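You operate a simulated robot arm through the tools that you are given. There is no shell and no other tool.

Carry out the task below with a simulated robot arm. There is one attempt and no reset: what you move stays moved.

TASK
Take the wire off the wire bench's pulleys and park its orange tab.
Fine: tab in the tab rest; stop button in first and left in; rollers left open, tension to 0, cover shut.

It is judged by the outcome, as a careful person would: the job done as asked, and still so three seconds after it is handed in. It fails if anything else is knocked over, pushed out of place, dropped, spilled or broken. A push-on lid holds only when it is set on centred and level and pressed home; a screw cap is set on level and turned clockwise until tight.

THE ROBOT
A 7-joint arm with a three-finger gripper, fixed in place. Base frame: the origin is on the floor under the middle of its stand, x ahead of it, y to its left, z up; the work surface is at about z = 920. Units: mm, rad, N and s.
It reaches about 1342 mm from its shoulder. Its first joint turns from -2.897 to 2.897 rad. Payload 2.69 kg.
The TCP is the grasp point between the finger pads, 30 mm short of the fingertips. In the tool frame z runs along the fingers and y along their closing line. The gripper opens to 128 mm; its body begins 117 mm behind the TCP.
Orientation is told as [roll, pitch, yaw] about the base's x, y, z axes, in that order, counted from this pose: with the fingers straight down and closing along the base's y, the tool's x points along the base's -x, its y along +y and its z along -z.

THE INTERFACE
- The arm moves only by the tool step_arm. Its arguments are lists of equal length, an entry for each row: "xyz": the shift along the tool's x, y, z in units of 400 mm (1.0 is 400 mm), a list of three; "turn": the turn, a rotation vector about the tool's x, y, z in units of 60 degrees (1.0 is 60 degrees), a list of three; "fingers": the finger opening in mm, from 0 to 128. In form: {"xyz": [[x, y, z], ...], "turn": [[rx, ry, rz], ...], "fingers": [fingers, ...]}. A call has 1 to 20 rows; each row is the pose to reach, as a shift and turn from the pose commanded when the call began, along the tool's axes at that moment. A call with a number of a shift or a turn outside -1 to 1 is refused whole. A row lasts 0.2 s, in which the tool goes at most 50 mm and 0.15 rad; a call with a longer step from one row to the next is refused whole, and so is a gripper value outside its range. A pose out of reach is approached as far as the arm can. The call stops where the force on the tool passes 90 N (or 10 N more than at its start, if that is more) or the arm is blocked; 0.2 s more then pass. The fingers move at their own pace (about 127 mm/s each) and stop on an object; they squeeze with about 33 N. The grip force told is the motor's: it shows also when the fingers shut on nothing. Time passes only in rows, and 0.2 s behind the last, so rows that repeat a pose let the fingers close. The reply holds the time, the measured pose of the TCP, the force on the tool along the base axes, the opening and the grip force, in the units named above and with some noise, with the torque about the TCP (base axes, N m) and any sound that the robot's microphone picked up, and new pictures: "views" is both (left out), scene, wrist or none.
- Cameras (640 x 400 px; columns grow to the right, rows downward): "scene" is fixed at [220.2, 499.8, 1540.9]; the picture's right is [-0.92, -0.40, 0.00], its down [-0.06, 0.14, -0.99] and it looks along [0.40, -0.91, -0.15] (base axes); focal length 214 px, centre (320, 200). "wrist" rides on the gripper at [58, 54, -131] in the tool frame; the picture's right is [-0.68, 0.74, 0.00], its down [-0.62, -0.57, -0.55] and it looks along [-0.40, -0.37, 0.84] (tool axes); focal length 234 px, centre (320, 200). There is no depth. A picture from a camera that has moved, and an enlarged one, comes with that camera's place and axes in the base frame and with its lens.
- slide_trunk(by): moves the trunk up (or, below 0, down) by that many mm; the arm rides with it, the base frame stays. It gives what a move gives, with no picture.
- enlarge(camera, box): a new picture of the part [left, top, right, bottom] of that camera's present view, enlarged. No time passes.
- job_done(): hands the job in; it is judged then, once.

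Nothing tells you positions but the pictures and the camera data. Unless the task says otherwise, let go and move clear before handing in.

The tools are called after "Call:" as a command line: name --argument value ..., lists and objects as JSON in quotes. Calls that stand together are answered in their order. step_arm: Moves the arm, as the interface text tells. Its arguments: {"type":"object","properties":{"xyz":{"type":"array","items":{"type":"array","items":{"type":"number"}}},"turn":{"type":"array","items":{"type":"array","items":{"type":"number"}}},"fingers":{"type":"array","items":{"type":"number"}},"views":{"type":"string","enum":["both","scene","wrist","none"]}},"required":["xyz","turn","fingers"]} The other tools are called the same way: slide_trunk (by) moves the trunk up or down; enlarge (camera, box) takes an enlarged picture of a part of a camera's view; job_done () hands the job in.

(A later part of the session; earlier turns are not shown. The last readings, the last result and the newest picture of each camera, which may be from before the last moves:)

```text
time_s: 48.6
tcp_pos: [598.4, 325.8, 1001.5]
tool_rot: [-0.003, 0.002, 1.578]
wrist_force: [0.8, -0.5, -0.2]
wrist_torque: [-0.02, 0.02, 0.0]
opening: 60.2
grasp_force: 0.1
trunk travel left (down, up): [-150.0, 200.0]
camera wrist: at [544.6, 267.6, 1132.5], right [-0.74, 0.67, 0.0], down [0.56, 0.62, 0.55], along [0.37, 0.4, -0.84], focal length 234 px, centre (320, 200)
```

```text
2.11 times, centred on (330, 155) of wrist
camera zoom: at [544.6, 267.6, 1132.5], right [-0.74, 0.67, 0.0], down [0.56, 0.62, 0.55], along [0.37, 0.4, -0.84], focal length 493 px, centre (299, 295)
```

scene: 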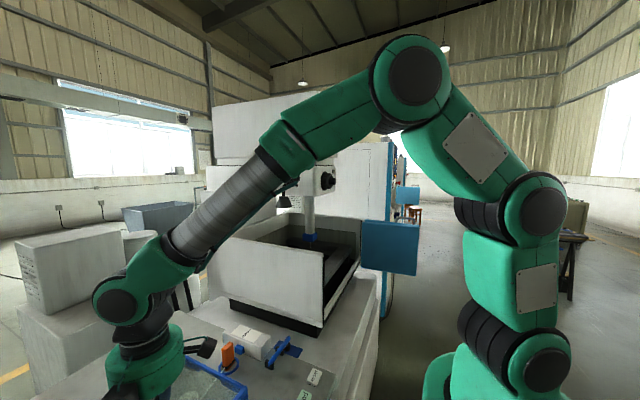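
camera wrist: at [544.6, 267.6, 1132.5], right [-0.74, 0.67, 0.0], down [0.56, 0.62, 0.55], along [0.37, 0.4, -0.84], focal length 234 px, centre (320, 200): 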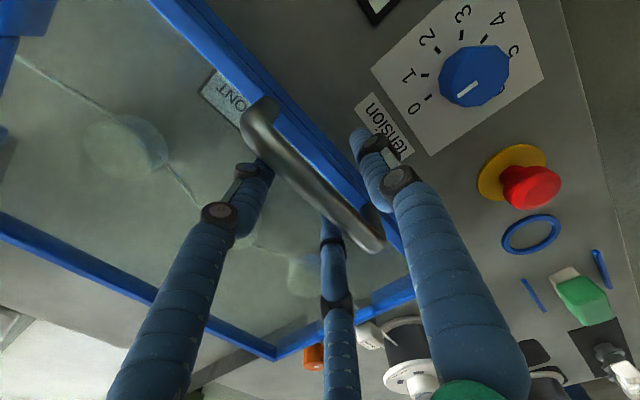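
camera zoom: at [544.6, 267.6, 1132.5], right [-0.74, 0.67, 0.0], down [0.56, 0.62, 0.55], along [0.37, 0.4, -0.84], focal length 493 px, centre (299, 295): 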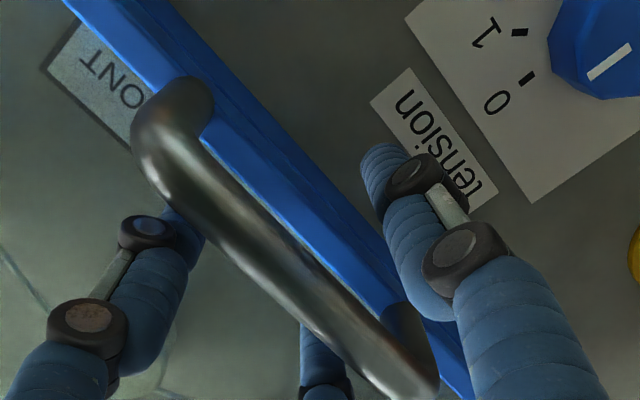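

Call:
step_arm --xyz '[[0, 0.004, 0.008], [0, 0.004, 0.008], [0, 0.004, 0.008], [0, 0.004, 0.008], [0, 0.004, 0.008]]' --turn '[[0, 0, 0], [0, 0, 0], [0, 0, 0], [0, 0, 0], [0, 0, 0]]' --fingers '[40, 5, 5, 5, 5]' --views "wrist"

Call:
enlarge --camera "wrist" --box '[200, 60, 460, 250]'

```text
time_s: 49.8
tcp_pos: [597.7, 328.1, 999.1]
tool_rot: [-0.005, 0.002, 1.579]
wrist_force: [14.9, 11.9, 7.6]
wrist_torque: [0.24, 0.04, -0.63]
opening: 23.9
grasp_force: 45.3
trunk travel left (down, up): [-150.0, 200.0]
camera wrist: at [544.1, 268.5, 1130.3], right [-0.74, 0.67, 0.0], down [0.56, 0.62, 0.55], along [0.37, 0.41, -0.84], focal length 234 px, centre (320, 200)
```

wrist: 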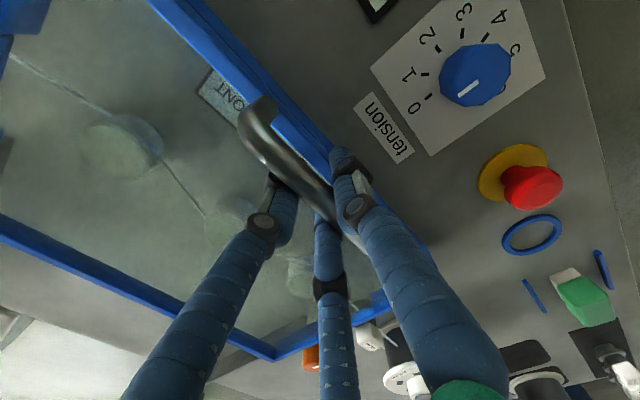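

```text
2.11 times, centred on (330, 155) of wrist
camera zoom: at [544.1, 268.5, 1130.3], right [-0.74, 0.67, 0.0], down [0.56, 0.62, 0.55], along [0.37, 0.41, -0.84], focal length 493 px, centre (299, 295)
```

zoom: 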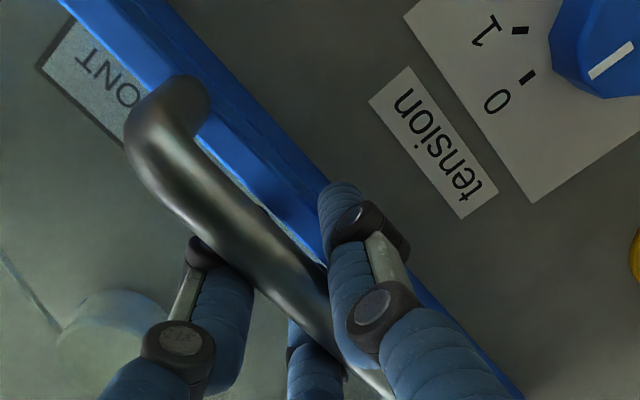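

The bar is now held deeper in the fingers. I'll lift slowly along the hinge arc.

Call:
step_arm --xyz '[[0, -0.001, -0.015], [0, -0.004, -0.035], [0, -0.0105, -0.058], [0, -0.016, -0.08], [0, -0.026, -0.115], [0, -0.026, -0.115]]' --turn '[[0, 0, 0], [0, 0, 0], [0, 0, 0], [0, 0, 0], [0, 0, 0], [0, 0, 0]]' --fingers '[5, 5, 5, 5, 5, 5]' --views "both"

Call:
enlarge --camera "scene" --box '[60, 300, 300, 400]'

```text
time_s: 50.5
tcp_pos: [595.3, 324.8, 1003.2]
tool_rot: [0.013, 0.01, 1.578]
wrist_force: [32.3, 21.2, -48.7]
wrist_torque: [0.29, 0.31, -0.75]
opening: 21.3
grasp_force: 45.1
trunk travel left (down, up): [-150.0, 200.0]
stopped in row 3: the force on the tool passed its limit at 100 N (the readings are from after the stop); the commanded pose is now the measured one
camera wrist: at [545.6, 268.2, 1135.6], right [-0.74, 0.67, 0.0], down [0.57, 0.62, 0.53], along [0.36, 0.4, -0.84], focal length 234 px, centre (320, 200)
```

scene: 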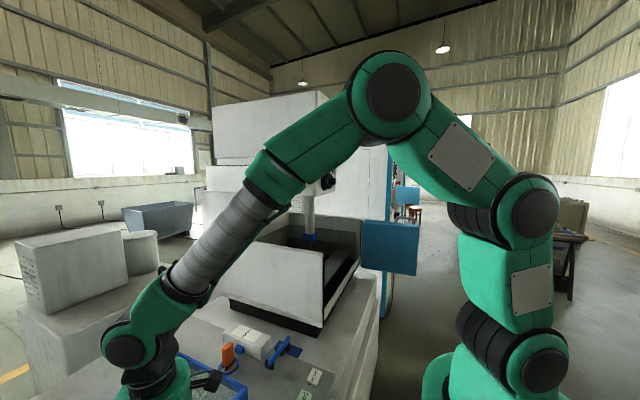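
wrist: 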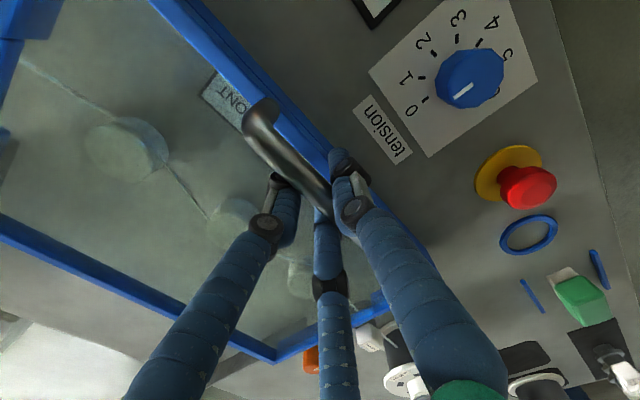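

```text
2.67 times, centred on (180, 350) of scene
camera zoom: at [220.2, 499.8, 1540.9], right [-0.92, -0.4, 0.0], down [-0.06, 0.14, -0.99], along [0.4, -0.91, -0.15], focal length 572 px, centre (693, -200)
```

zoom: 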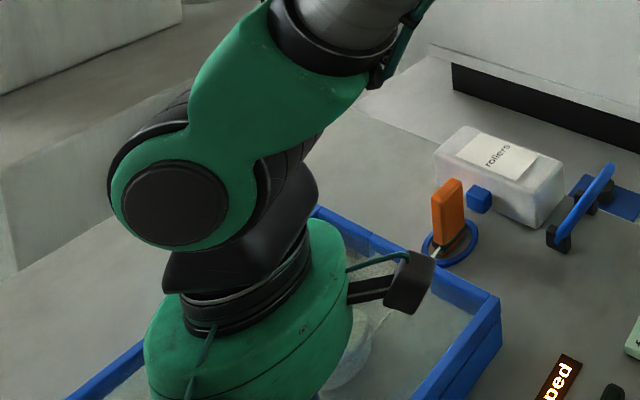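

The lid didn't lift even at about 100 N, so it probably isn't hinged that way. The grey strips beyond its far corners look like slide rails. I'll release and take a closer look before trying anything else.

Call:
step_arm --xyz '[[0, 0, 0], [0, 0, 0], [0, 0, -0.1], [0, 0, -0.2], [0, 0, -0.3], [0, 0, -0.4]]' --turn '[[0, 0, 0], [0, 0, 0], [0, 0, 0], [0.0124, -0.0095, 0], [0.0124, -0.0095, 0], [0.0124, -0.0095, 0]]' --fingers '[60, 60, 60, 60, 100, 128]' --views "none"

Call:
step_arm --xyz '[[0, -0.1, -0.05], [0, -0.2, -0.1], [0, -0.3, -0.1], [0, -0.4, -0.1]]' --turn '[[0, 0, 0.14], [0, 0, 0.28], [0, 0, 0.42], [0, 0, 0.55]]' --fingers '[128, 128, 128, 128]' --views "both"

```text
time_s: 51.9
tcp_pos: [592.9, 324.4, 1167.3]
tool_rot: [-0.001, 0.0, 1.577]
wrist_force: [0.0, -0.2, -0.7]
wrist_torque: [0.01, 0.01, 0.01]
opening: 127.9
grasp_force: 0.1
trunk travel left (down, up): [-150.0, 200.0]
```

```text
time_s: 52.9
tcp_pos: [753.8, 327.7, 1207.8]
tool_rot: [0.0, -0.001, 1.002]
wrist_force: [0.4, 0.0, -0.6]
wrist_torque: [-0.02, -0.02, 0.0]
opening: 128.1
grasp_force: 0.0
trunk travel left (down, up): [-150.0, 200.0]
camera wrist: at [677.3, 306.4, 1338.9], right [-0.25, 0.97, 0.0], down [0.81, 0.21, 0.55], along [0.53, 0.14, -0.84], focal length 234 px, centre (320, 200)
```

scene: 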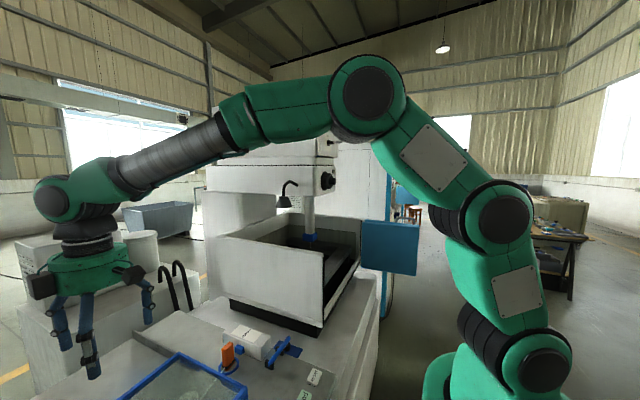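
wrist: 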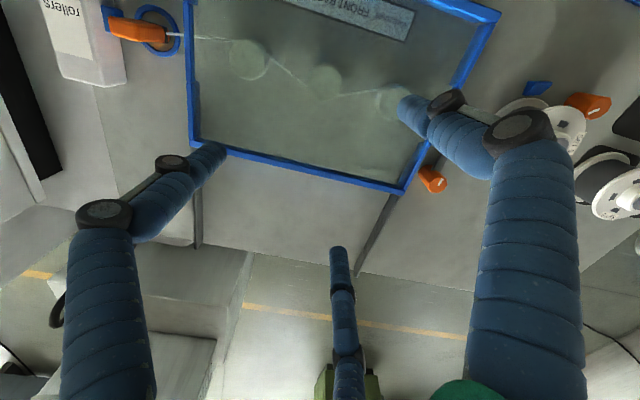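

Call:
enlarge --camera "wrist" --box '[160, 120, 460, 290]'

Call:
enlarge --camera "wrist" --box '[170, 0, 510, 200]'

Call:
enlarge --camera "scene" --box '[80, 310, 320, 400]'

```text
2.13 times, centred on (310, 205) of wrist
camera zoom: at [677.3, 306.4, 1338.9], right [-0.25, 0.97, 0.0], down [0.81, 0.21, 0.55], along [0.53, 0.14, -0.84], focal length 500 px, centre (341, 189)
```

zoom: 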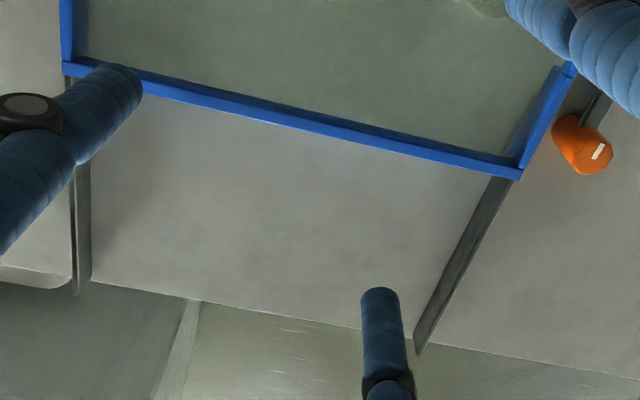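

```text
1.88 times, centred on (340, 100) of wrist
camera zoom: at [677.3, 306.4, 1338.9], right [-0.25, 0.97, 0.0], down [0.81, 0.21, 0.55], along [0.53, 0.14, -0.84], focal length 441 px, centre (282, 388)
```

zoom: 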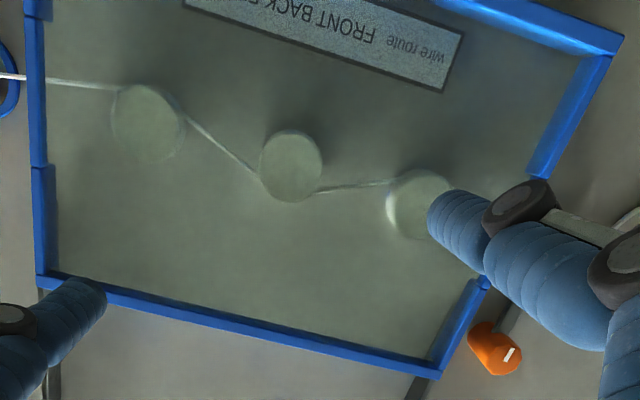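

```text
2.67 times, centred on (200, 355) of scene
camera zoom: at [220.2, 499.8, 1540.9], right [-0.92, -0.4, 0.0], down [-0.06, 0.14, -0.99], along [0.4, -0.91, -0.15], focal length 572 px, centre (640, -213)
```

zoom: 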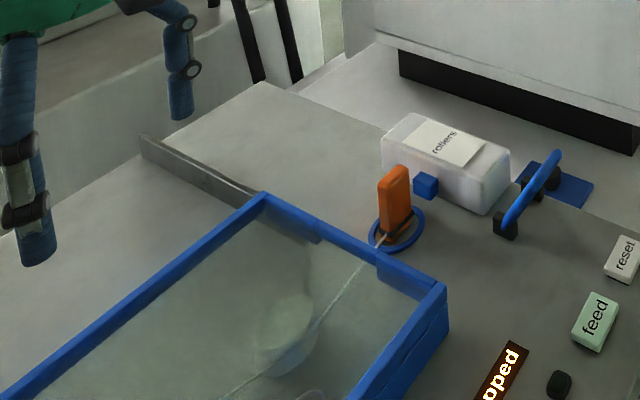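

There are two upright metal strips running in +x from the cover's far corners, as long as the cover itself. I'll examine the cover's side and the strip junction closely before deciding which way it opens.

Call:
enlarge --camera "scene" --box '[160, 340, 260, 400]'

Call:
enlarge --camera "scene" --box '[120, 320, 200, 400]'

Call:
enlarge --camera "wrist" --box '[170, 0, 290, 180]'

```text
6.40 times, centred on (210, 370) of scene
camera zoom: at [220.2, 499.8, 1540.9], right [-0.92, -0.4, 0.0], down [-0.06, 0.14, -0.99], along [0.4, -0.91, -0.15], focal length 1373 px, centre (1024, -888)
```

zoom: 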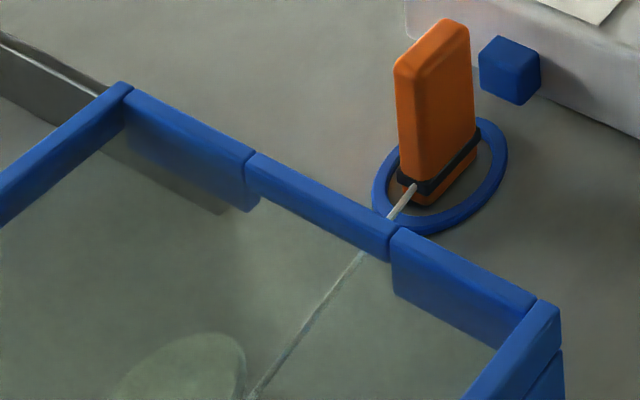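

```text
5.00 times, centred on (160, 360) of scene
camera zoom: at [220.2, 499.8, 1540.9], right [-0.92, -0.4, 0.0], down [-0.06, 0.14, -0.99], along [0.4, -0.91, -0.15], focal length 1072 px, centre (1120, -600)
```

zoom: 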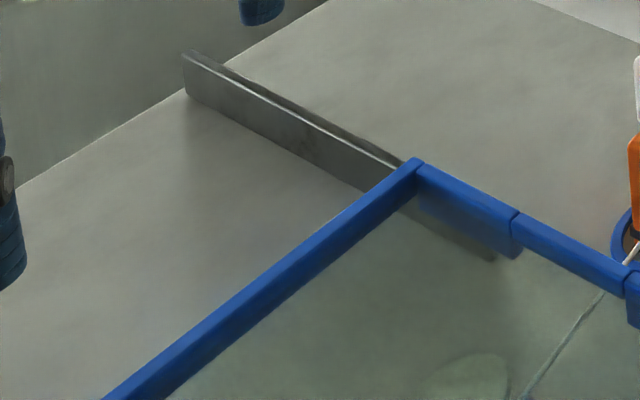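

```text
2.22 times, centred on (230, 90) of wrist
camera zoom: at [677.3, 306.4, 1338.9], right [-0.25, 0.97, 0.0], down [0.81, 0.21, 0.55], along [0.53, 0.14, -0.84], focal length 520 px, centre (520, 444)
```

zoom: 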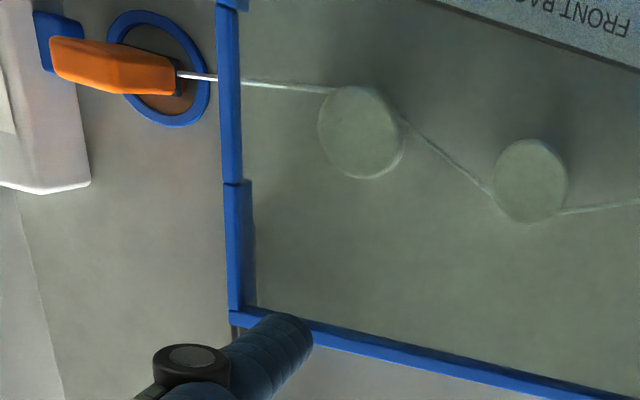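

The strips run under the cover's rear skirts like slide rails, and the far edge has no skirt, so the cover most likely slides back in +x. I'll grip the handle again and test with a gentle push in +x.

Call:
step_arm --xyz '[[0.04, 0.06, 0.03], [0.08, 0.12, 0.08], [0.12, 0.18, 0.14], [0.16, 0.25, 0.22], [0.19, 0.3, 0.3], [0.214, 0.327, 0.37], [0.214, 0.327, 0.37]]' --turn '[[0, 0, -0.1], [0, 0, -0.2], [0, 0, -0.3], [0, 0, -0.4], [0, 0, -0.5], [0, 0, -0.55], [0, 0, -0.55]]' --fingers '[100, 60, 60, 60, 60, 60, 60]' --views "none"

Call:
step_arm --xyz '[[0, 0, 0.06], [0, 0, 0.11], [0, 0, 0.145], [0, 0, 0.152], [0, 0, 0.152], [0, 0, 0.152], [0, 0, 0.152], [0, 0, 0.152]]' --turn '[[0, 0, 0], [0, 0, 0], [0, 0, 0], [0, 0, 0], [0, 0, 0], [0, 0, 0], [0, 0, 0], [0, 0, 0]]' --fingers '[60, 60, 60, 60, 5, 5, 5, 5]' --views "wrist"

```text
time_s: 54.5
tcp_pos: [599.4, 325.1, 1060.0]
tool_rot: [-0.001, 0.001, 1.579]
wrist_force: [-0.2, -0.8, -0.4]
wrist_torque: [-0.01, 0.04, 0.03]
opening: 59.8
grasp_force: 0.1
trunk travel left (down, up): [-150.0, 200.0]
```

```text
time_s: 56.3
tcp_pos: [598.1, 324.0, 1000.3]
tool_rot: [-0.001, 0.0, 1.579]
wrist_force: [-2.5, -0.8, 3.5]
wrist_torque: [0.33, 0.4, -0.6]
opening: 23.3
grasp_force: 45.1
trunk travel left (down, up): [-150.0, 200.0]
camera wrist: at [546.5, 265.4, 1130.1], right [-0.74, 0.67, 0.0], down [0.56, 0.62, 0.55], along [0.37, 0.41, -0.84], focal length 234 px, centre (320, 200)
```

wrist: 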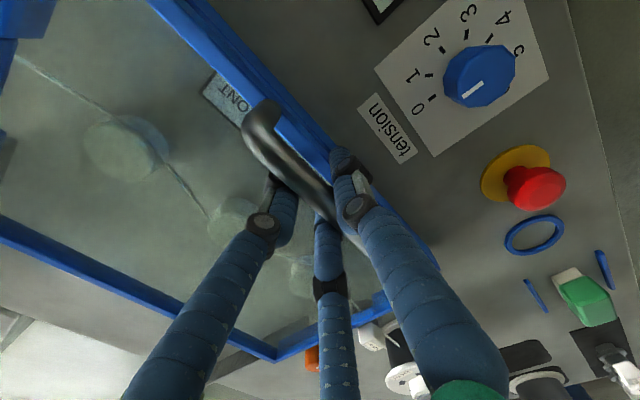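

The grip is good with little side load. Test push: +8 mm in x.

Call:
step_arm --xyz '[[0, -0.005, 0], [0, -0.01, 0], [0, -0.015, 0], [0, -0.02, 0], [0, -0.02, 0]]' --turn '[[0, 0, 0], [0, 0, 0], [0, 0, 0], [0, 0, 0], [0, 0, 0]]' --fingers '[5, 5, 5, 5, 5]' --views "wrist"

Call:
enlarge --camera "scene" --box '[160, 340, 260, 400]'

```text
time_s: 57.5
tcp_pos: [606.7, 325.2, 999.6]
tool_rot: [-0.002, 0.0, 1.579]
wrist_force: [-0.1, -13.7, 2.3]
wrist_torque: [-0.26, 0.33, -0.62]
opening: 23.3
grasp_force: 45.2
trunk travel left (down, up): [-150.0, 200.0]
camera wrist: at [553.7, 265.5, 1130.1], right [-0.74, 0.67, 0.0], down [0.56, 0.62, 0.55], along [0.37, 0.41, -0.84], focal length 234 px, centre (320, 200)
```

wrist: 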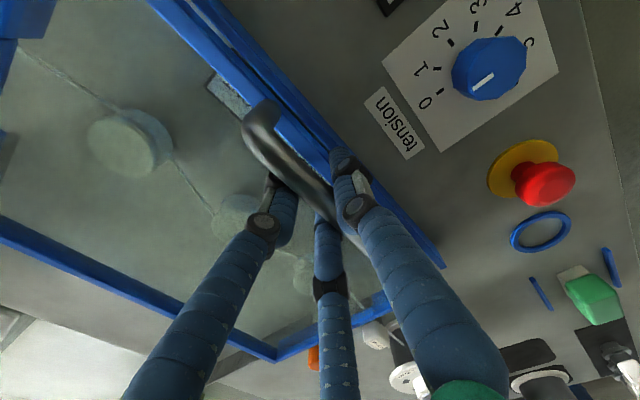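

```text
6.40 times, centred on (210, 370) of scene
camera zoom: at [220.2, 499.8, 1540.9], right [-0.92, -0.4, 0.0], down [-0.06, 0.14, -0.99], along [0.4, -0.91, -0.15], focal length 1373 px, centre (1024, -888)
```

zoom: 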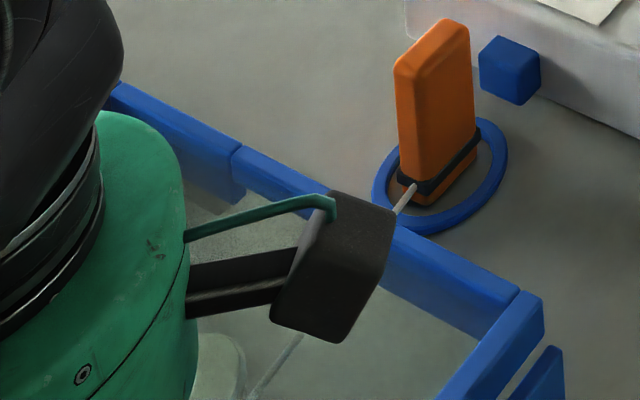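

The cover slides back freely while the front sill stays fixed. I'll continue in +x in moderate steps, watching the force.

Call:
step_arm --xyz '[[0, -0.02, 0], [0, -0.04, 0], [0, -0.06, 0], [0, -0.08, 0], [0, -0.1, 0], [0, -0.12, 0], [0, -0.14, 0], [0, -0.16, 0], [0, -0.18, 0], [0, -0.2, 0]]' --turn '[[0, 0, 0], [0, 0, 0], [0, 0, 0], [0, 0, 0], [0, 0, 0], [0, 0, 0], [0, 0, 0], [0, 0, 0], [0, 0, 0], [0, 0, 0]]' --fingers '[5, 5, 5, 5, 5, 5, 5, 5, 5, 5]' --views "both"

Call:
enlarge --camera "scene" --box '[120, 320, 280, 400]'

```text
time_s: 59.7
tcp_pos: [687.6, 324.9, 999.6]
tool_rot: [-0.002, 0.0, 1.577]
wrist_force: [3.0, -22.3, 2.5]
wrist_torque: [-0.06, 0.25, -0.67]
opening: 23.8
grasp_force: 45.0
trunk travel left (down, up): [-150.0, 200.0]
camera wrist: at [635.0, 265.5, 1130.2], right [-0.74, 0.67, 0.0], down [0.56, 0.62, 0.55], along [0.37, 0.41, -0.84], focal length 234 px, centre (320, 200)
```

scene: 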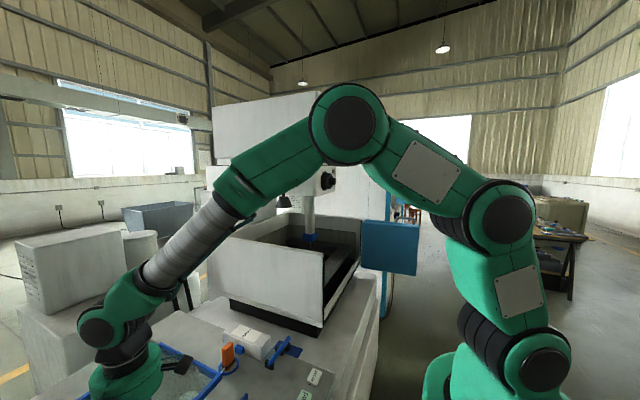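
wrist: 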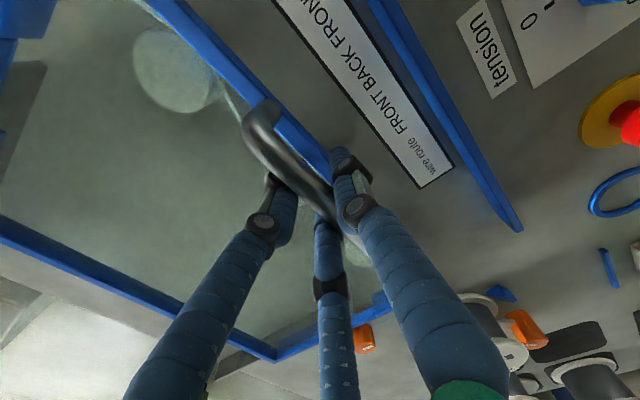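

```text
4.00 times, centred on (200, 360) of scene
camera zoom: at [220.2, 499.8, 1540.9], right [-0.92, -0.4, 0.0], down [-0.06, 0.14, -0.99], along [0.4, -0.91, -0.15], focal length 858 px, centre (800, -440)
```

zoom: 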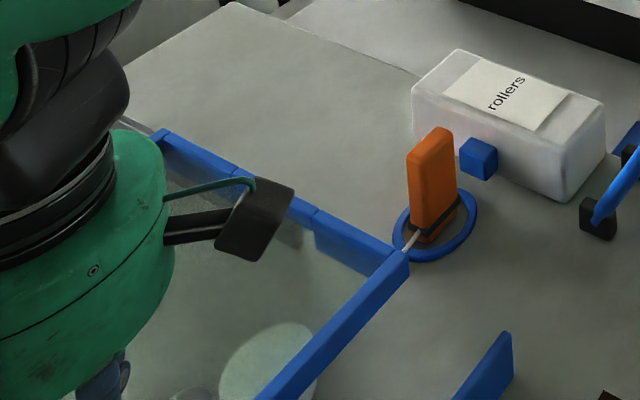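

It clears the wire and pulleys. I'll keep sliding it back to its end.

Call:
step_arm --xyz '[[0.002, -0.025, 0], [0.004, -0.05, 0], [0.004, -0.075, 0], [0.004, -0.1, 0], [0.004, -0.125, 0], [0.004, -0.15, 0], [0.004, -0.175, 0], [0.004, -0.2, 0], [0.004, -0.225, 0], [0.004, -0.25, 0], [0.004, -0.275, 0], [0.004, -0.3, 0], [0.004, -0.325, 0], [0.004, -0.35, 0], [0.004, -0.375, 0], [0.004, -0.4, 0], [0.004, -0.42, 0], [0.004, -0.44, 0], [0.004, -0.46, 0], [0.004, -0.475, 0]]' --turn '[[0, 0, 0], [0, 0, 0], [0, 0, 0], [0, 0, 0], [0, 0, 0], [0, 0, 0], [0, 0, 0], [0, 0, 0], [0, 0, 0], [0, 0, 0], [0, 0, 0], [0, 0, 0], [0, 0, 0], [0, 0, 0], [0, 0, 0], [0, 0, 0], [0, 0, 0], [0, 0, 0], [0, 0, 0], [0, 0, 0]]' --fingers '[5, 5, 5, 5, 5, 5, 5, 5, 5, 5, 5, 5, 5, 5, 5, 5, 5, 5, 5, 5]' --views "both"

```text
time_s: 63.9
tcp_pos: [862.2, 323.3, 999.3]
tool_rot: [0.017, 0.004, 1.579]
wrist_force: [-47.1, -13.7, 30.8]
wrist_torque: [0.69, -0.27, -0.37]
opening: 23.7
grasp_force: 44.5
trunk travel left (down, up): [-150.0, 200.0]
stopped in row 20: the force on the tool passed its limit at 98 N (the readings are from after the stop); the commanded pose is now the measured one
camera wrist: at [812.1, 266.0, 1131.1], right [-0.74, 0.67, 0.01], down [0.57, 0.62, 0.54], along [0.35, 0.4, -0.84], focal length 234 px, centre (320, 200)
```

scene: 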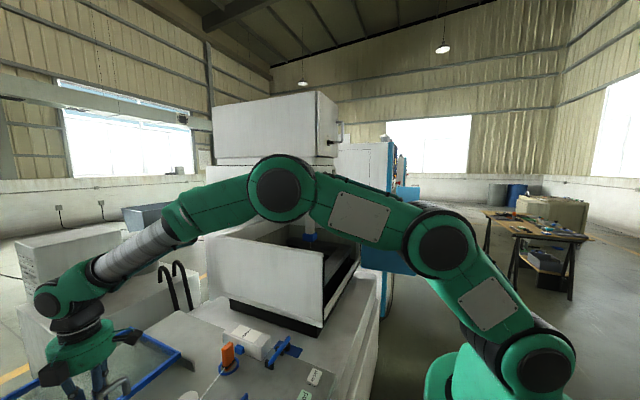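
wrist: 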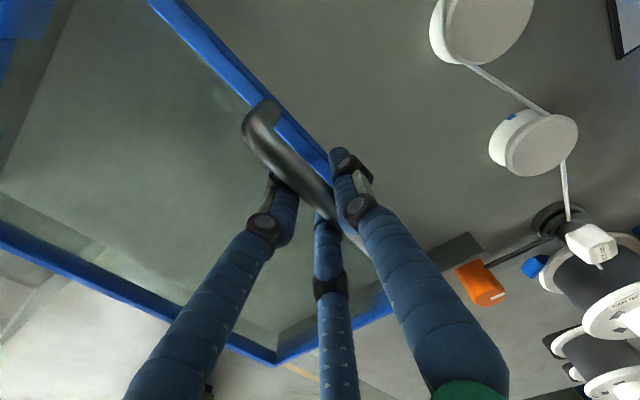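

The cover is fully open at its end stop. I'll release, rise and look at the pulleys.

Call:
step_arm --xyz '[[0, 0, 0], [0, 0, 0], [0, 0, -0.1], [0, 0, -0.2], [0, 0.05, -0.3], [0, 0.15, -0.4], [0, 0.27, -0.4], [0, 0.39, -0.4]]' --turn '[[0, 0, 0], [0, 0, 0], [0.008, -0.002, 0], [0.016, -0.004, 0], [0.016, -0.004, 0], [0.016, -0.004, 0], [0.016, -0.004, 0], [0.016, -0.004, 0]]' --fingers '[60, 60, 60, 60, 100, 128, 128, 128]' --views "none"

Call:
step_arm --xyz '[[0, 0.1, 0], [0, 0.2, 0], [0, 0.3, 0], [0, 0.4, 0], [0, 0.45, 0], [0, 0.45, 0], [0, 0.45, 0]]' --turn '[[0, 0, 0.13], [0, 0, 0.26], [0, 0, 0.4], [0, 0, 0.53], [0, 0, 0.66], [0, 0, 0.8], [0, 0, 0.93]]' --fingers '[128, 128, 128, 128, 128, 128, 128]' --views "both"

```text
refused: row 6 steps farther than a row can; nothing moved
```

```text
time_s: 65.5
tcp_pos: [687.2, 324.0, 998.1]
tool_rot: [0.006, 0.014, 0.602]
wrist_force: [-0.2, 0.5, 0.5]
wrist_torque: [0.01, -0.01, -0.02]
opening: 128.3
grasp_force: 0.0
trunk travel left (down, up): [-150.0, 200.0]
camera wrist: at [611.2, 335.5, 1129.3], right [0.14, 0.99, -0.01], down [0.84, -0.12, 0.54], along [0.53, -0.08, -0.84], focal length 234 px, centre (320, 200)
```

scene: 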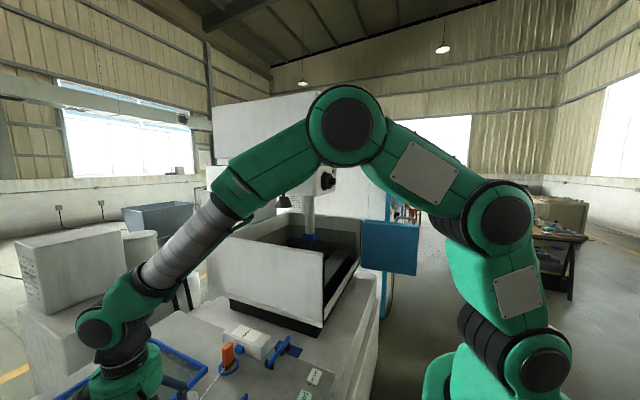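
wrist: 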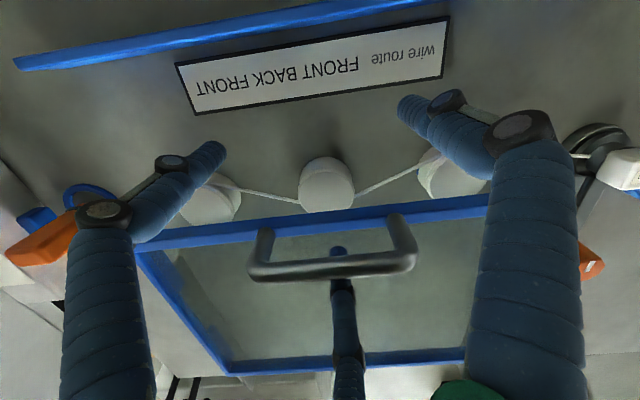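

My first call was refused, but the second ran at low height and dragged the cover part-way back (bar now at x ≈ 761). Nothing else was touched and forces are near zero. I'll rise straight up first.

Call:
step_arm --xyz '[[0, 0, -0.08], [0, 0, -0.18], [0, 0, -0.28]]' --turn '[[0, 0, 0], [0.006, -0.013, 0], [0.006, -0.013, 0]]' --fingers '[128, 128, 128]' --views "both"

```text
time_s: 66.3
tcp_pos: [689.3, 326.0, 1109.9]
tool_rot: [0.001, 0.0, 0.606]
wrist_force: [0.4, -0.4, 0.5]
wrist_torque: [0.01, -0.01, 0.02]
opening: 127.8
grasp_force: 0.0
trunk travel left (down, up): [-150.0, 200.0]
camera wrist: at [612.3, 337.0, 1240.9], right [0.14, 0.99, 0.0], down [0.83, -0.11, 0.55], along [0.54, -0.08, -0.84], focal length 234 px, centre (320, 200)
```

scene: 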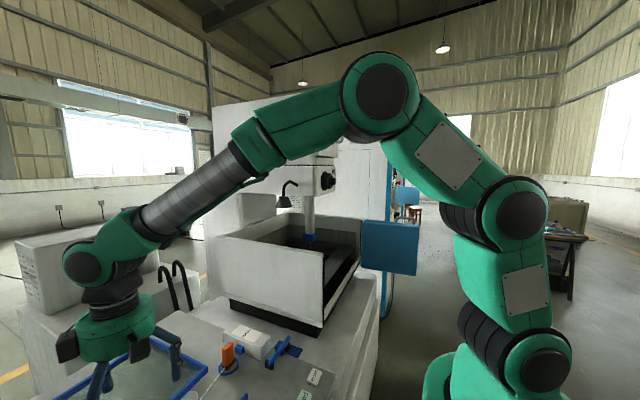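
wrist: 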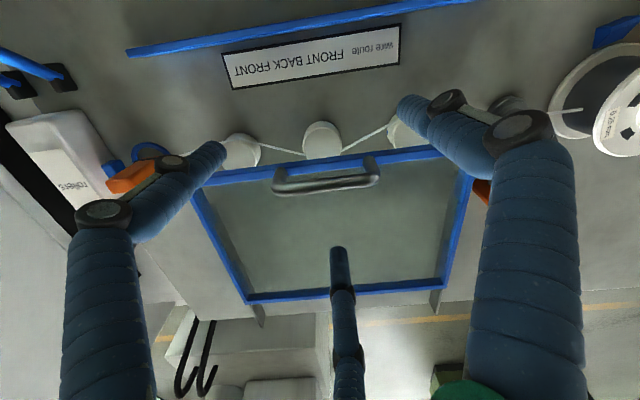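

I'll close the fingers to a fist in front of the bar and push the cover back to its stop again, so there's no gripping to drag it.

Call:
step_arm --xyz '[[-0.0515, -0.0387, 0.0], [-0.0515, -0.0387, 0.0], [-0.0515, -0.0387, 0.075], [-0.0515, -0.0387, 0.16], [-0.0515, -0.0387, 0.22], [-0.0515, -0.0387, 0.2425]]' --turn '[[0, 0, 0], [0, 0, 0], [0, 0, 0], [0, 0, 0], [0, 0, 0], [0, 0, 0]]' --fingers '[60, 0, 0, 0, 0, 0]' --views "wrist"

```text
time_s: 67.5
tcp_pos: [729.2, 329.5, 1050.1]
tool_rot: [-0.009, -0.036, 0.604]
wrist_force: [2.2, 5.7, 25.8]
wrist_torque: [0.23, -0.55, -0.24]
opening: 2.2
grasp_force: 31.4
trunk travel left (down, up): [-150.0, 200.0]
stopped in row 6: the force on the tool passed its limit at 114 N (the readings are from after the stop); the commanded pose is now the measured one
camera wrist: at [646.2, 337.4, 1177.4], right [0.14, 0.99, 0.02], down [0.81, -0.12, 0.57], along [0.57, -0.06, -0.82], focal length 234 px, centre (320, 200)
```

wrist: 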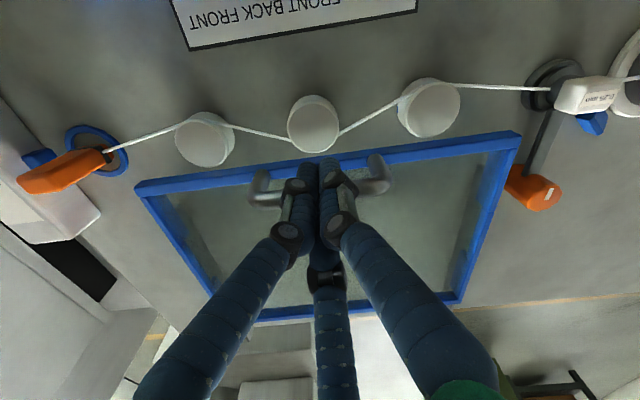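

The closed fist's tips reach about 47 mm past the TCP, so they landed on top of the bar. I'll back off to −x, lower in front of the bar and push.

Call:
step_arm --xyz '[[0, 0, -0.06], [0.04, 0.022, -0.06], [0.086, 0.047, -0.06], [0.086, 0.047, 0.0], [0.086, 0.047, 0.042], [0.086, 0.047, 0.042]]' --turn '[[0, 0, 0], [-0.0086, 0.0344, 0], [-0.0086, 0.0344, 0], [-0.0086, 0.0344, 0], [-0.0086, 0.0344, 0], [-0.0086, 0.0344, 0]]' --fingers '[0, 0, 0, 0, 0, 0]' --views "both"

Call:
enlarge --camera "scene" --box '[60, 320, 280, 400]'

```text
time_s: 68.9
tcp_pos: [688.2, 325.1, 1025.7]
tool_rot: [0.001, 0.012, 0.604]
wrist_force: [0.4, 0.2, -0.7]
wrist_torque: [0.0, 0.03, -0.03]
opening: 2.2
grasp_force: 31.3
trunk travel left (down, up): [-150.0, 200.0]
camera wrist: at [611.1, 336.0, 1157.0], right [0.14, 0.99, -0.01], down [0.83, -0.11, 0.54], along [0.53, -0.08, -0.84], focal length 234 px, centre (320, 200)
```

scene: 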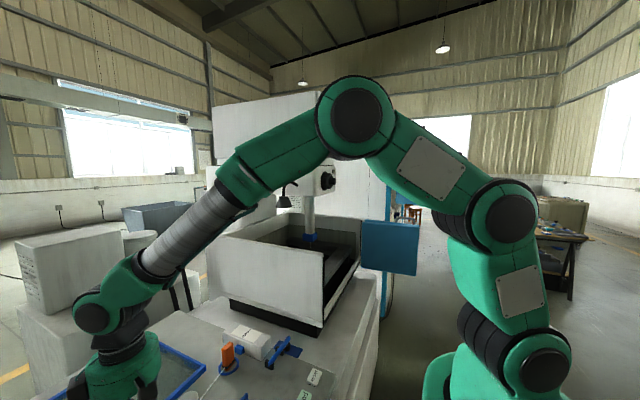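
wrist: 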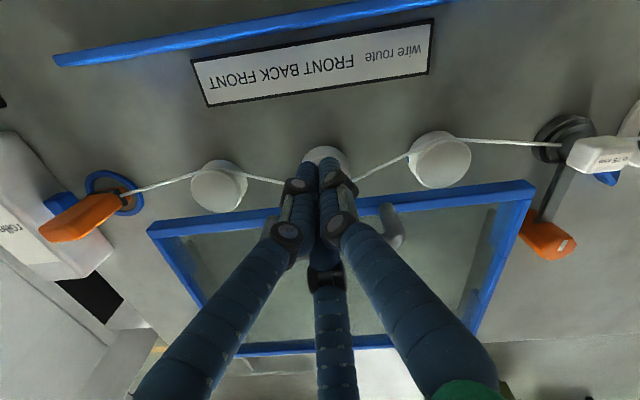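

```text
2.91 times, centred on (170, 360) of scene
camera zoom: at [220.2, 499.8, 1540.9], right [-0.92, -0.4, 0.0], down [-0.06, 0.14, -0.99], along [0.4, -0.91, -0.15], focal length 624 px, centre (756, -266)
```

zoom: 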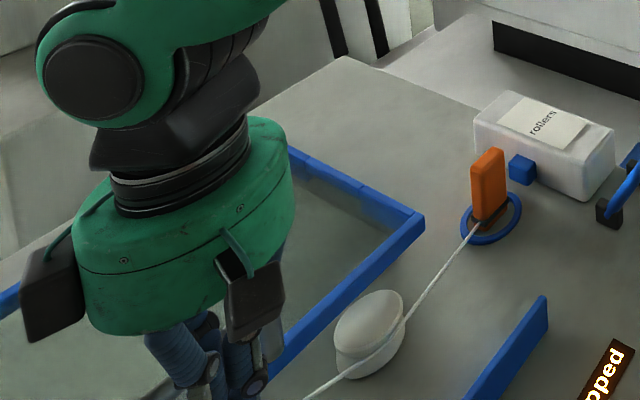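

The fist is in front of the bar. Pushing the cover back in +x.

Call:
step_arm --xyz '[[-0.0247, -0.017, 0], [-0.0494, -0.0341, 0], [-0.0741, -0.0511, 0], [-0.0988, -0.0682, 0], [-0.1235, -0.0852, 0], [-0.1482, -0.1022, 0], [-0.1729, -0.1193, 0], [-0.1976, -0.1363, 0], [-0.2223, -0.1534, 0], [-0.247, -0.1704, 0], [-0.2676, -0.1846, 0], [-0.2841, -0.196, 0], [-0.2923, -0.2016, 0]]' --turn '[[0, 0, 0], [0, 0, 0], [0, 0, 0], [0, 0, 0], [0, 0, 0], [0, 0, 0], [0, 0, 0], [0, 0, 0], [0, 0, 0], [0, 0, 0], [0, 0, 0], [0, 0, 0], [0, 0, 0]]' --fingers '[0, 0, 0, 0, 0, 0, 0, 0, 0, 0, 0, 0, 0]' --views "both"

```text
time_s: 71.7
tcp_pos: [830.1, 324.3, 1024.5]
tool_rot: [0.002, 0.01, 0.605]
wrist_force: [-0.8, 0.4, 0.5]
wrist_torque: [-0.01, 0.03, -0.01]
opening: 2.2
grasp_force: 31.1
trunk travel left (down, up): [-150.0, 200.0]
camera wrist: at [753.5, 335.2, 1155.6], right [0.14, 0.99, -0.01], down [0.83, -0.11, 0.54], along [0.54, -0.08, -0.84], focal length 234 px, centre (320, 200)
```

scene: 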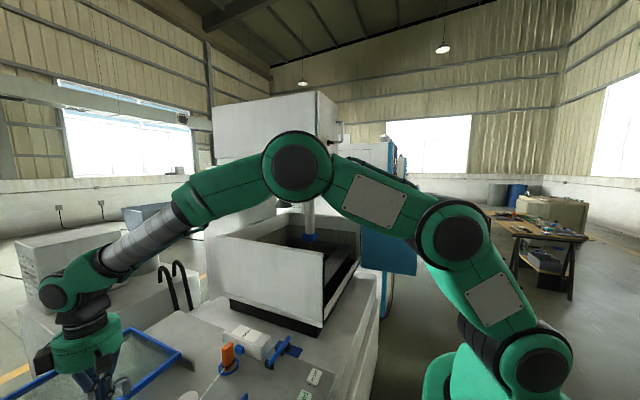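
wrist: 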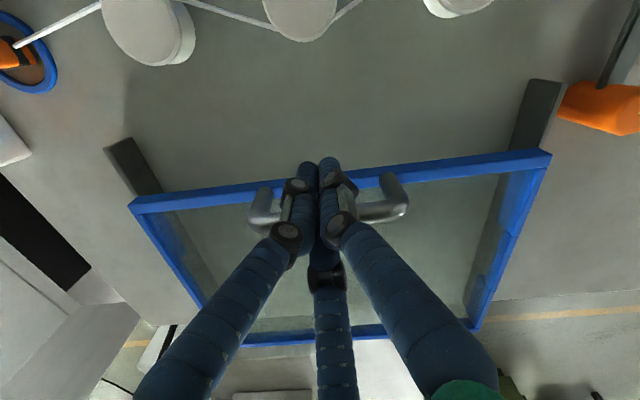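

The cover is open again. I'll rise and move back to look down at the pulleys and wire.

Call:
step_arm --xyz '[[0, 0, -0.1], [0, 0, -0.2], [0, 0, -0.3], [0.08, 0.057, -0.35], [0.16, 0.113, -0.4], [0.24, 0.17, -0.45], [0.33, 0.227, -0.45], [0.41, 0.284, -0.45]]' --turn '[[0, 0, 0], [0.001, -0.01, 0], [0.001, -0.01, 0], [0.001, -0.01, 0], [0.001, -0.01, 0], [0.001, -0.01, 0], [0.001, -0.01, 0], [0.001, -0.01, 0]]' --fingers '[0, 0, 60, 128, 128, 128, 128, 128]' --views "both"

```text
time_s: 73.5
tcp_pos: [630.2, 323.4, 1206.3]
tool_rot: [0.003, 0.001, 0.603]
wrist_force: [0.7, -0.2, -0.3]
wrist_torque: [-0.02, 0.06, -0.03]
opening: 128.2
grasp_force: 0.0
trunk travel left (down, up): [-150.0, 200.0]
camera wrist: at [552.4, 333.9, 1336.6], right [0.14, 0.99, 0.0], down [0.83, -0.12, 0.55], along [0.54, -0.07, -0.84], focal length 234 px, centre (320, 200)
```

scene: 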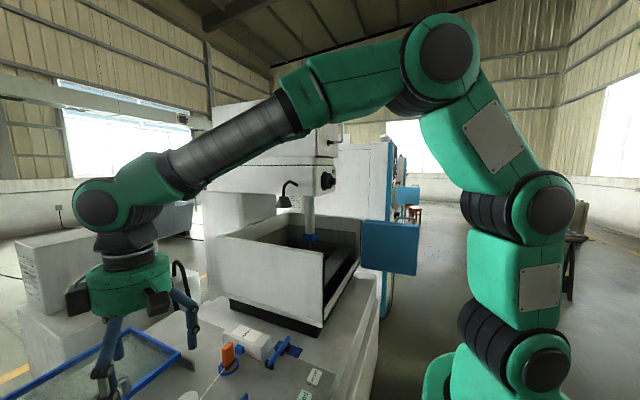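
wrist: 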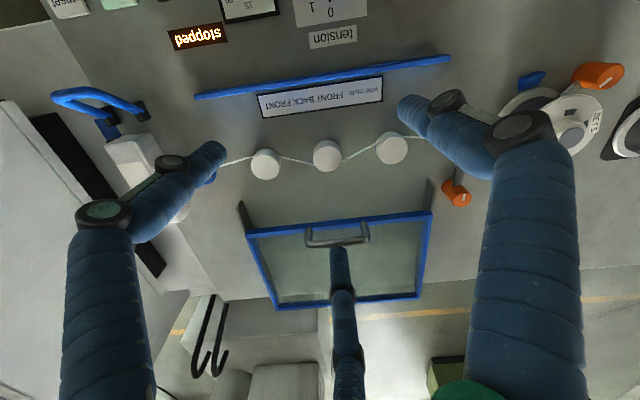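

Call:
enlarge --camera "wrist" --box '[180, 40, 460, 215]'

Call:
enlarge --camera "scene" --box '[140, 330, 260, 400]'

```text
2.29 times, centred on (320, 128) of wrist
camera zoom: at [552.4, 333.9, 1336.6], right [0.14, 0.99, 0.0], down [0.83, -0.12, 0.55], along [0.54, -0.07, -0.84], focal length 535 px, centre (320, 366)
```

zoom: 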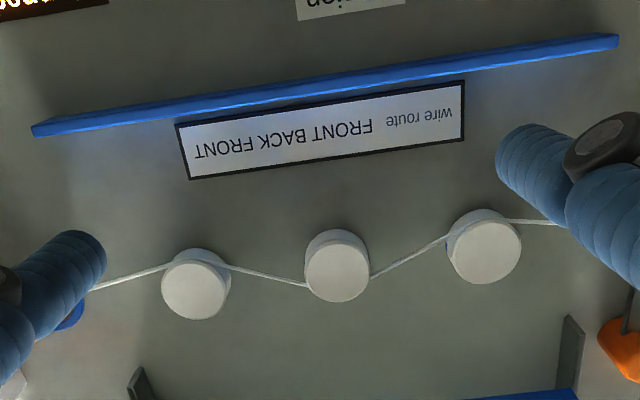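

```text
5.33 times, centred on (200, 365) of scene
camera zoom: at [220.2, 499.8, 1540.9], right [-0.92, -0.4, 0.0], down [-0.06, 0.14, -0.99], along [0.4, -0.91, -0.15], focal length 1144 px, centre (960, -680)
```

zoom: 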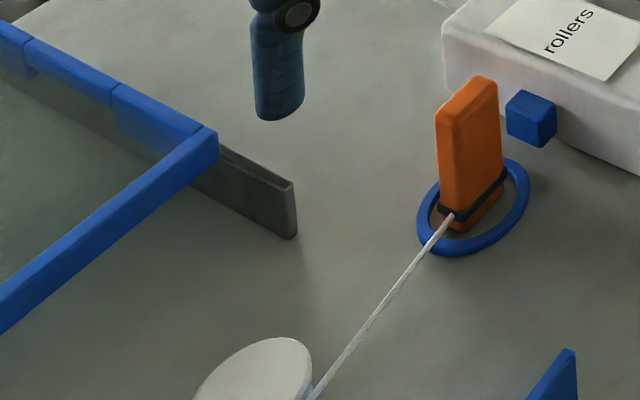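

The pulleys are at about x 715, y 212/324/436, with the wire routed front–back–front. The tab is a slab at about (721, 77), 34 mm along y by 15 mm along x, z ≈ 922–993. I'll move above it with the closing line along x.

Call:
step_arm --xyz '[[0.02, -0.08, 0.03], [0.04, -0.16, 0.06], [0.06, -0.24, 0.1], [0.08, -0.32, 0.14], [0.1, -0.4, 0.18], [0.12, -0.48, 0.22], [0.14, -0.56, 0.26], [0.162, -0.636, 0.29], [0.162, -0.636, 0.29]]' --turn '[[0, 0, -0.12], [0, 0, -0.24], [0, 0, -0.36], [0, 0, -0.48], [0, 0, -0.6], [0, 0, -0.72], [0, 0, -0.83], [0, 0, -0.923], [0, 0, -0.923]]' --fingers '[110, 100, 90, 80, 70, 70, 70, 70, 70]' --views "both"

Call:
enlarge --camera "wrist" --box '[220, 50, 460, 230]'

Call:
enlarge --camera "scene" --box '[170, 310, 290, 390]'

```text
time_s: 75.5
tcp_pos: [721.6, 77.7, 1090.5]
tool_rot: [0.001, 0.0, 1.573]
wrist_force: [0.9, -0.5, 0.7]
wrist_torque: [0.07, 0.03, -0.01]
opening: 70.0
grasp_force: 0.1
trunk travel left (down, up): [-150.0, 200.0]
camera wrist: at [668.7, 19.4, 1221.1], right [-0.74, 0.68, 0.0], down [0.56, 0.62, 0.55], along [0.37, 0.41, -0.84], focal length 234 px, centre (320, 200)
```

scene: 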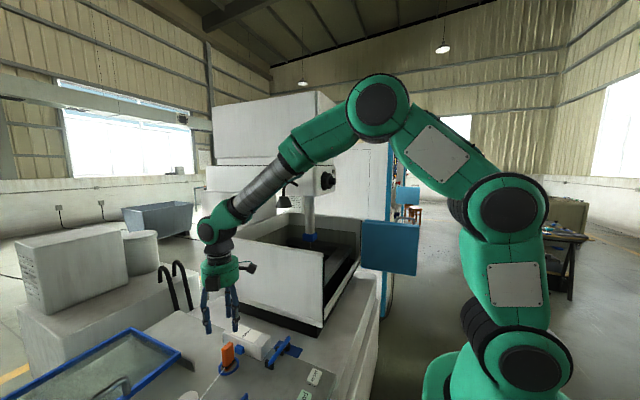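
wrist: 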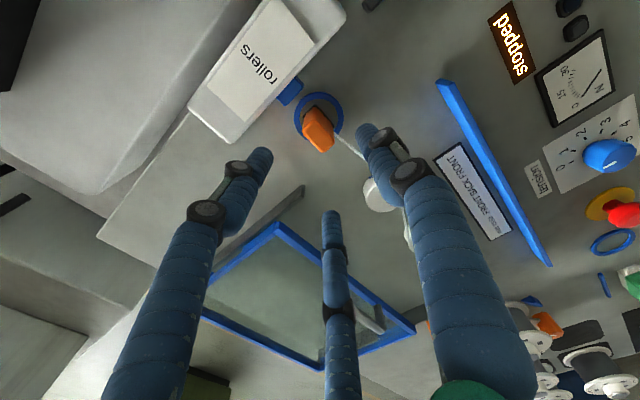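

```text
2.22 times, centred on (340, 140) of wrist
camera zoom: at [668.7, 19.4, 1221.1], right [-0.74, 0.68, 0.0], down [0.56, 0.62, 0.55], along [0.37, 0.41, -0.84], focal length 520 px, centre (276, 333)
```

zoom: 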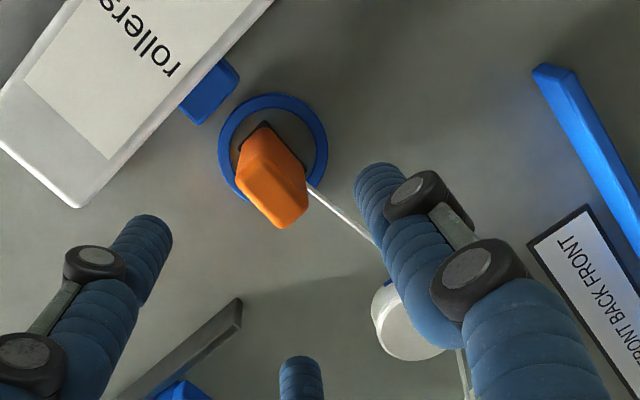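

```text
5.00 times, centred on (230, 350) of scene
camera zoom: at [220.2, 499.8, 1540.9], right [-0.92, -0.4, 0.0], down [-0.06, 0.14, -0.99], along [0.4, -0.91, -0.15], focal length 1072 px, centre (770, -550)
```

zoom: 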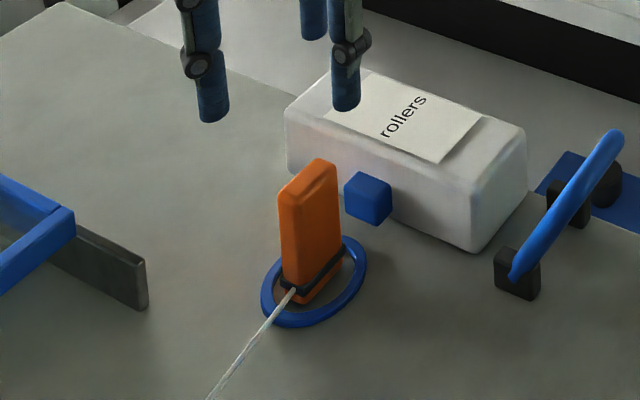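

Call:
enlarge --camera "wrist" --box '[280, 80, 360, 160]'

```text
5.00 times, centred on (320, 120) of wrist
camera zoom: at [668.7, 19.4, 1221.1], right [-0.74, 0.68, 0.0], down [0.56, 0.62, 0.55], along [0.37, 0.41, -0.84], focal length 1171 px, centre (320, 600)
```

zoom: 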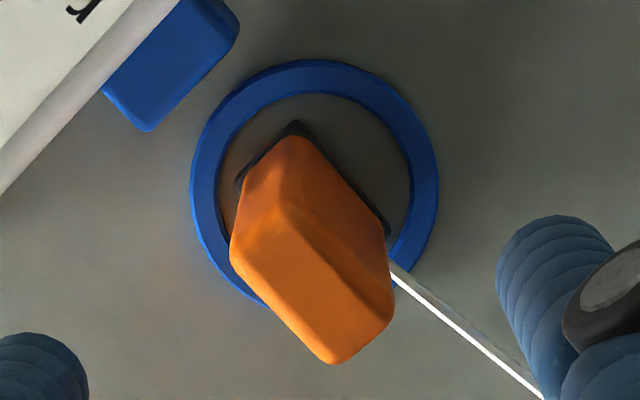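

The tab top is centred at about (720, 73) and the retracted jaw is about (718, 28). I'll lower with a 50 mm opening so the fingers clear the jaw, then grip the tab across its thin side.

Call:
step_arm --xyz '[[0.008, -0.002, 0.0], [0.008, -0.002, 0.1], [0.008, -0.002, 0.18], [0.008, -0.002, 0.22], [0.008, -0.002, 0.245], [0.008, -0.002, 0.265], [0.008, -0.002, 0.265]]' --turn '[[0, 0, 0], [0, 0, 0], [0, 0, 0], [0, 0, 0], [0, 0, 0], [0, 0, 0], [0, 0, 0]]' --fingers '[50, 50, 50, 50, 50, 50, 50]' --views "both"

Call:
enlarge --camera "wrist" --box '[240, 80, 400, 220]'

Call:
enlarge --camera "scene" --box '[190, 320, 270, 380]'

```text
time_s: 77.1
tcp_pos: [724.3, 75.6, 983.9]
tool_rot: [-0.002, -0.001, 1.57]
wrist_force: [-0.1, -0.1, 0.5]
wrist_torque: [-0.02, 0.04, -0.02]
opening: 50.1
grasp_force: 0.0
trunk travel left (down, up): [-150.0, 200.0]
camera wrist: at [671.5, 16.7, 1113.9], right [-0.74, 0.68, 0.0], down [0.57, 0.62, 0.55], along [0.37, 0.41, -0.84], focal length 234 px, centre (320, 200)
```

scene: 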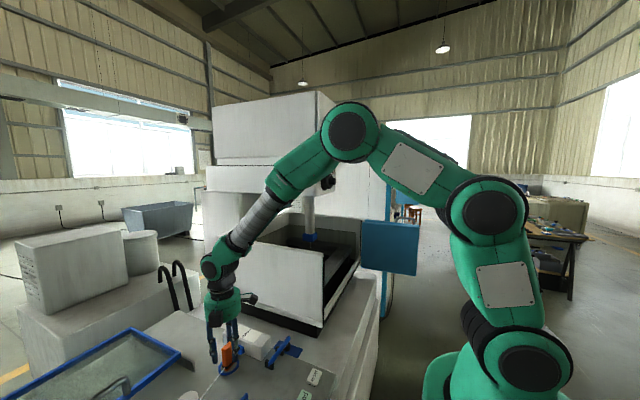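
wrist: 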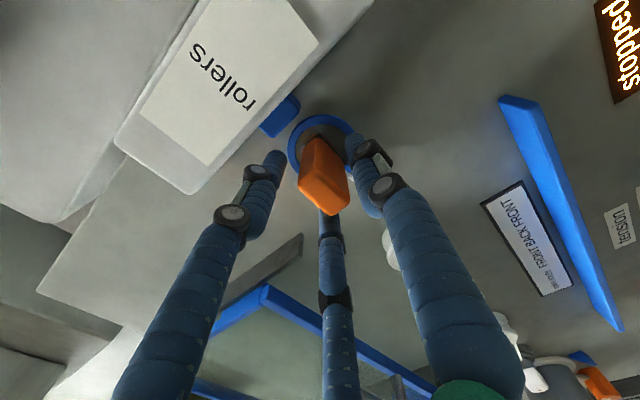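

```text
2.86 times, centred on (320, 150) of wrist
camera zoom: at [671.5, 16.7, 1113.9], right [-0.74, 0.68, 0.0], down [0.57, 0.62, 0.55], along [0.37, 0.41, -0.84], focal length 669 px, centre (320, 343)
```

zoom: 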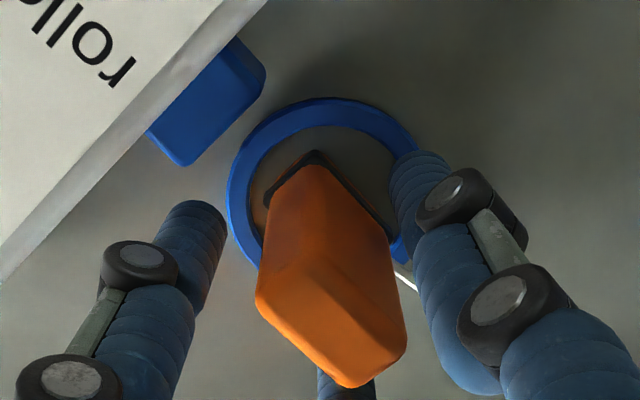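

```text
6.67 times, centred on (230, 350) of scene
camera zoom: at [220.2, 499.8, 1540.9], right [-0.92, -0.4, 0.0], down [-0.06, 0.14, -0.99], along [0.4, -0.91, -0.15], focal length 1430 px, centre (920, -800)
```

zoom: 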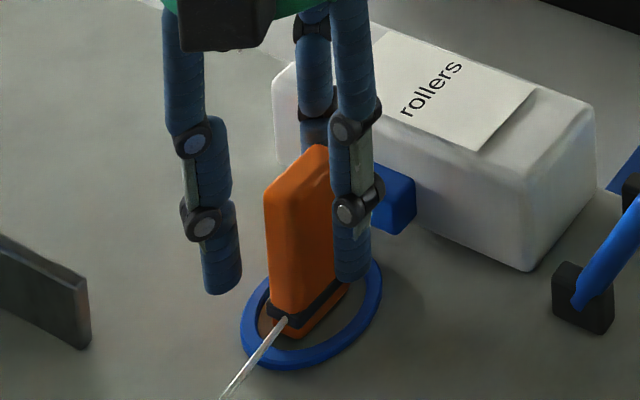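

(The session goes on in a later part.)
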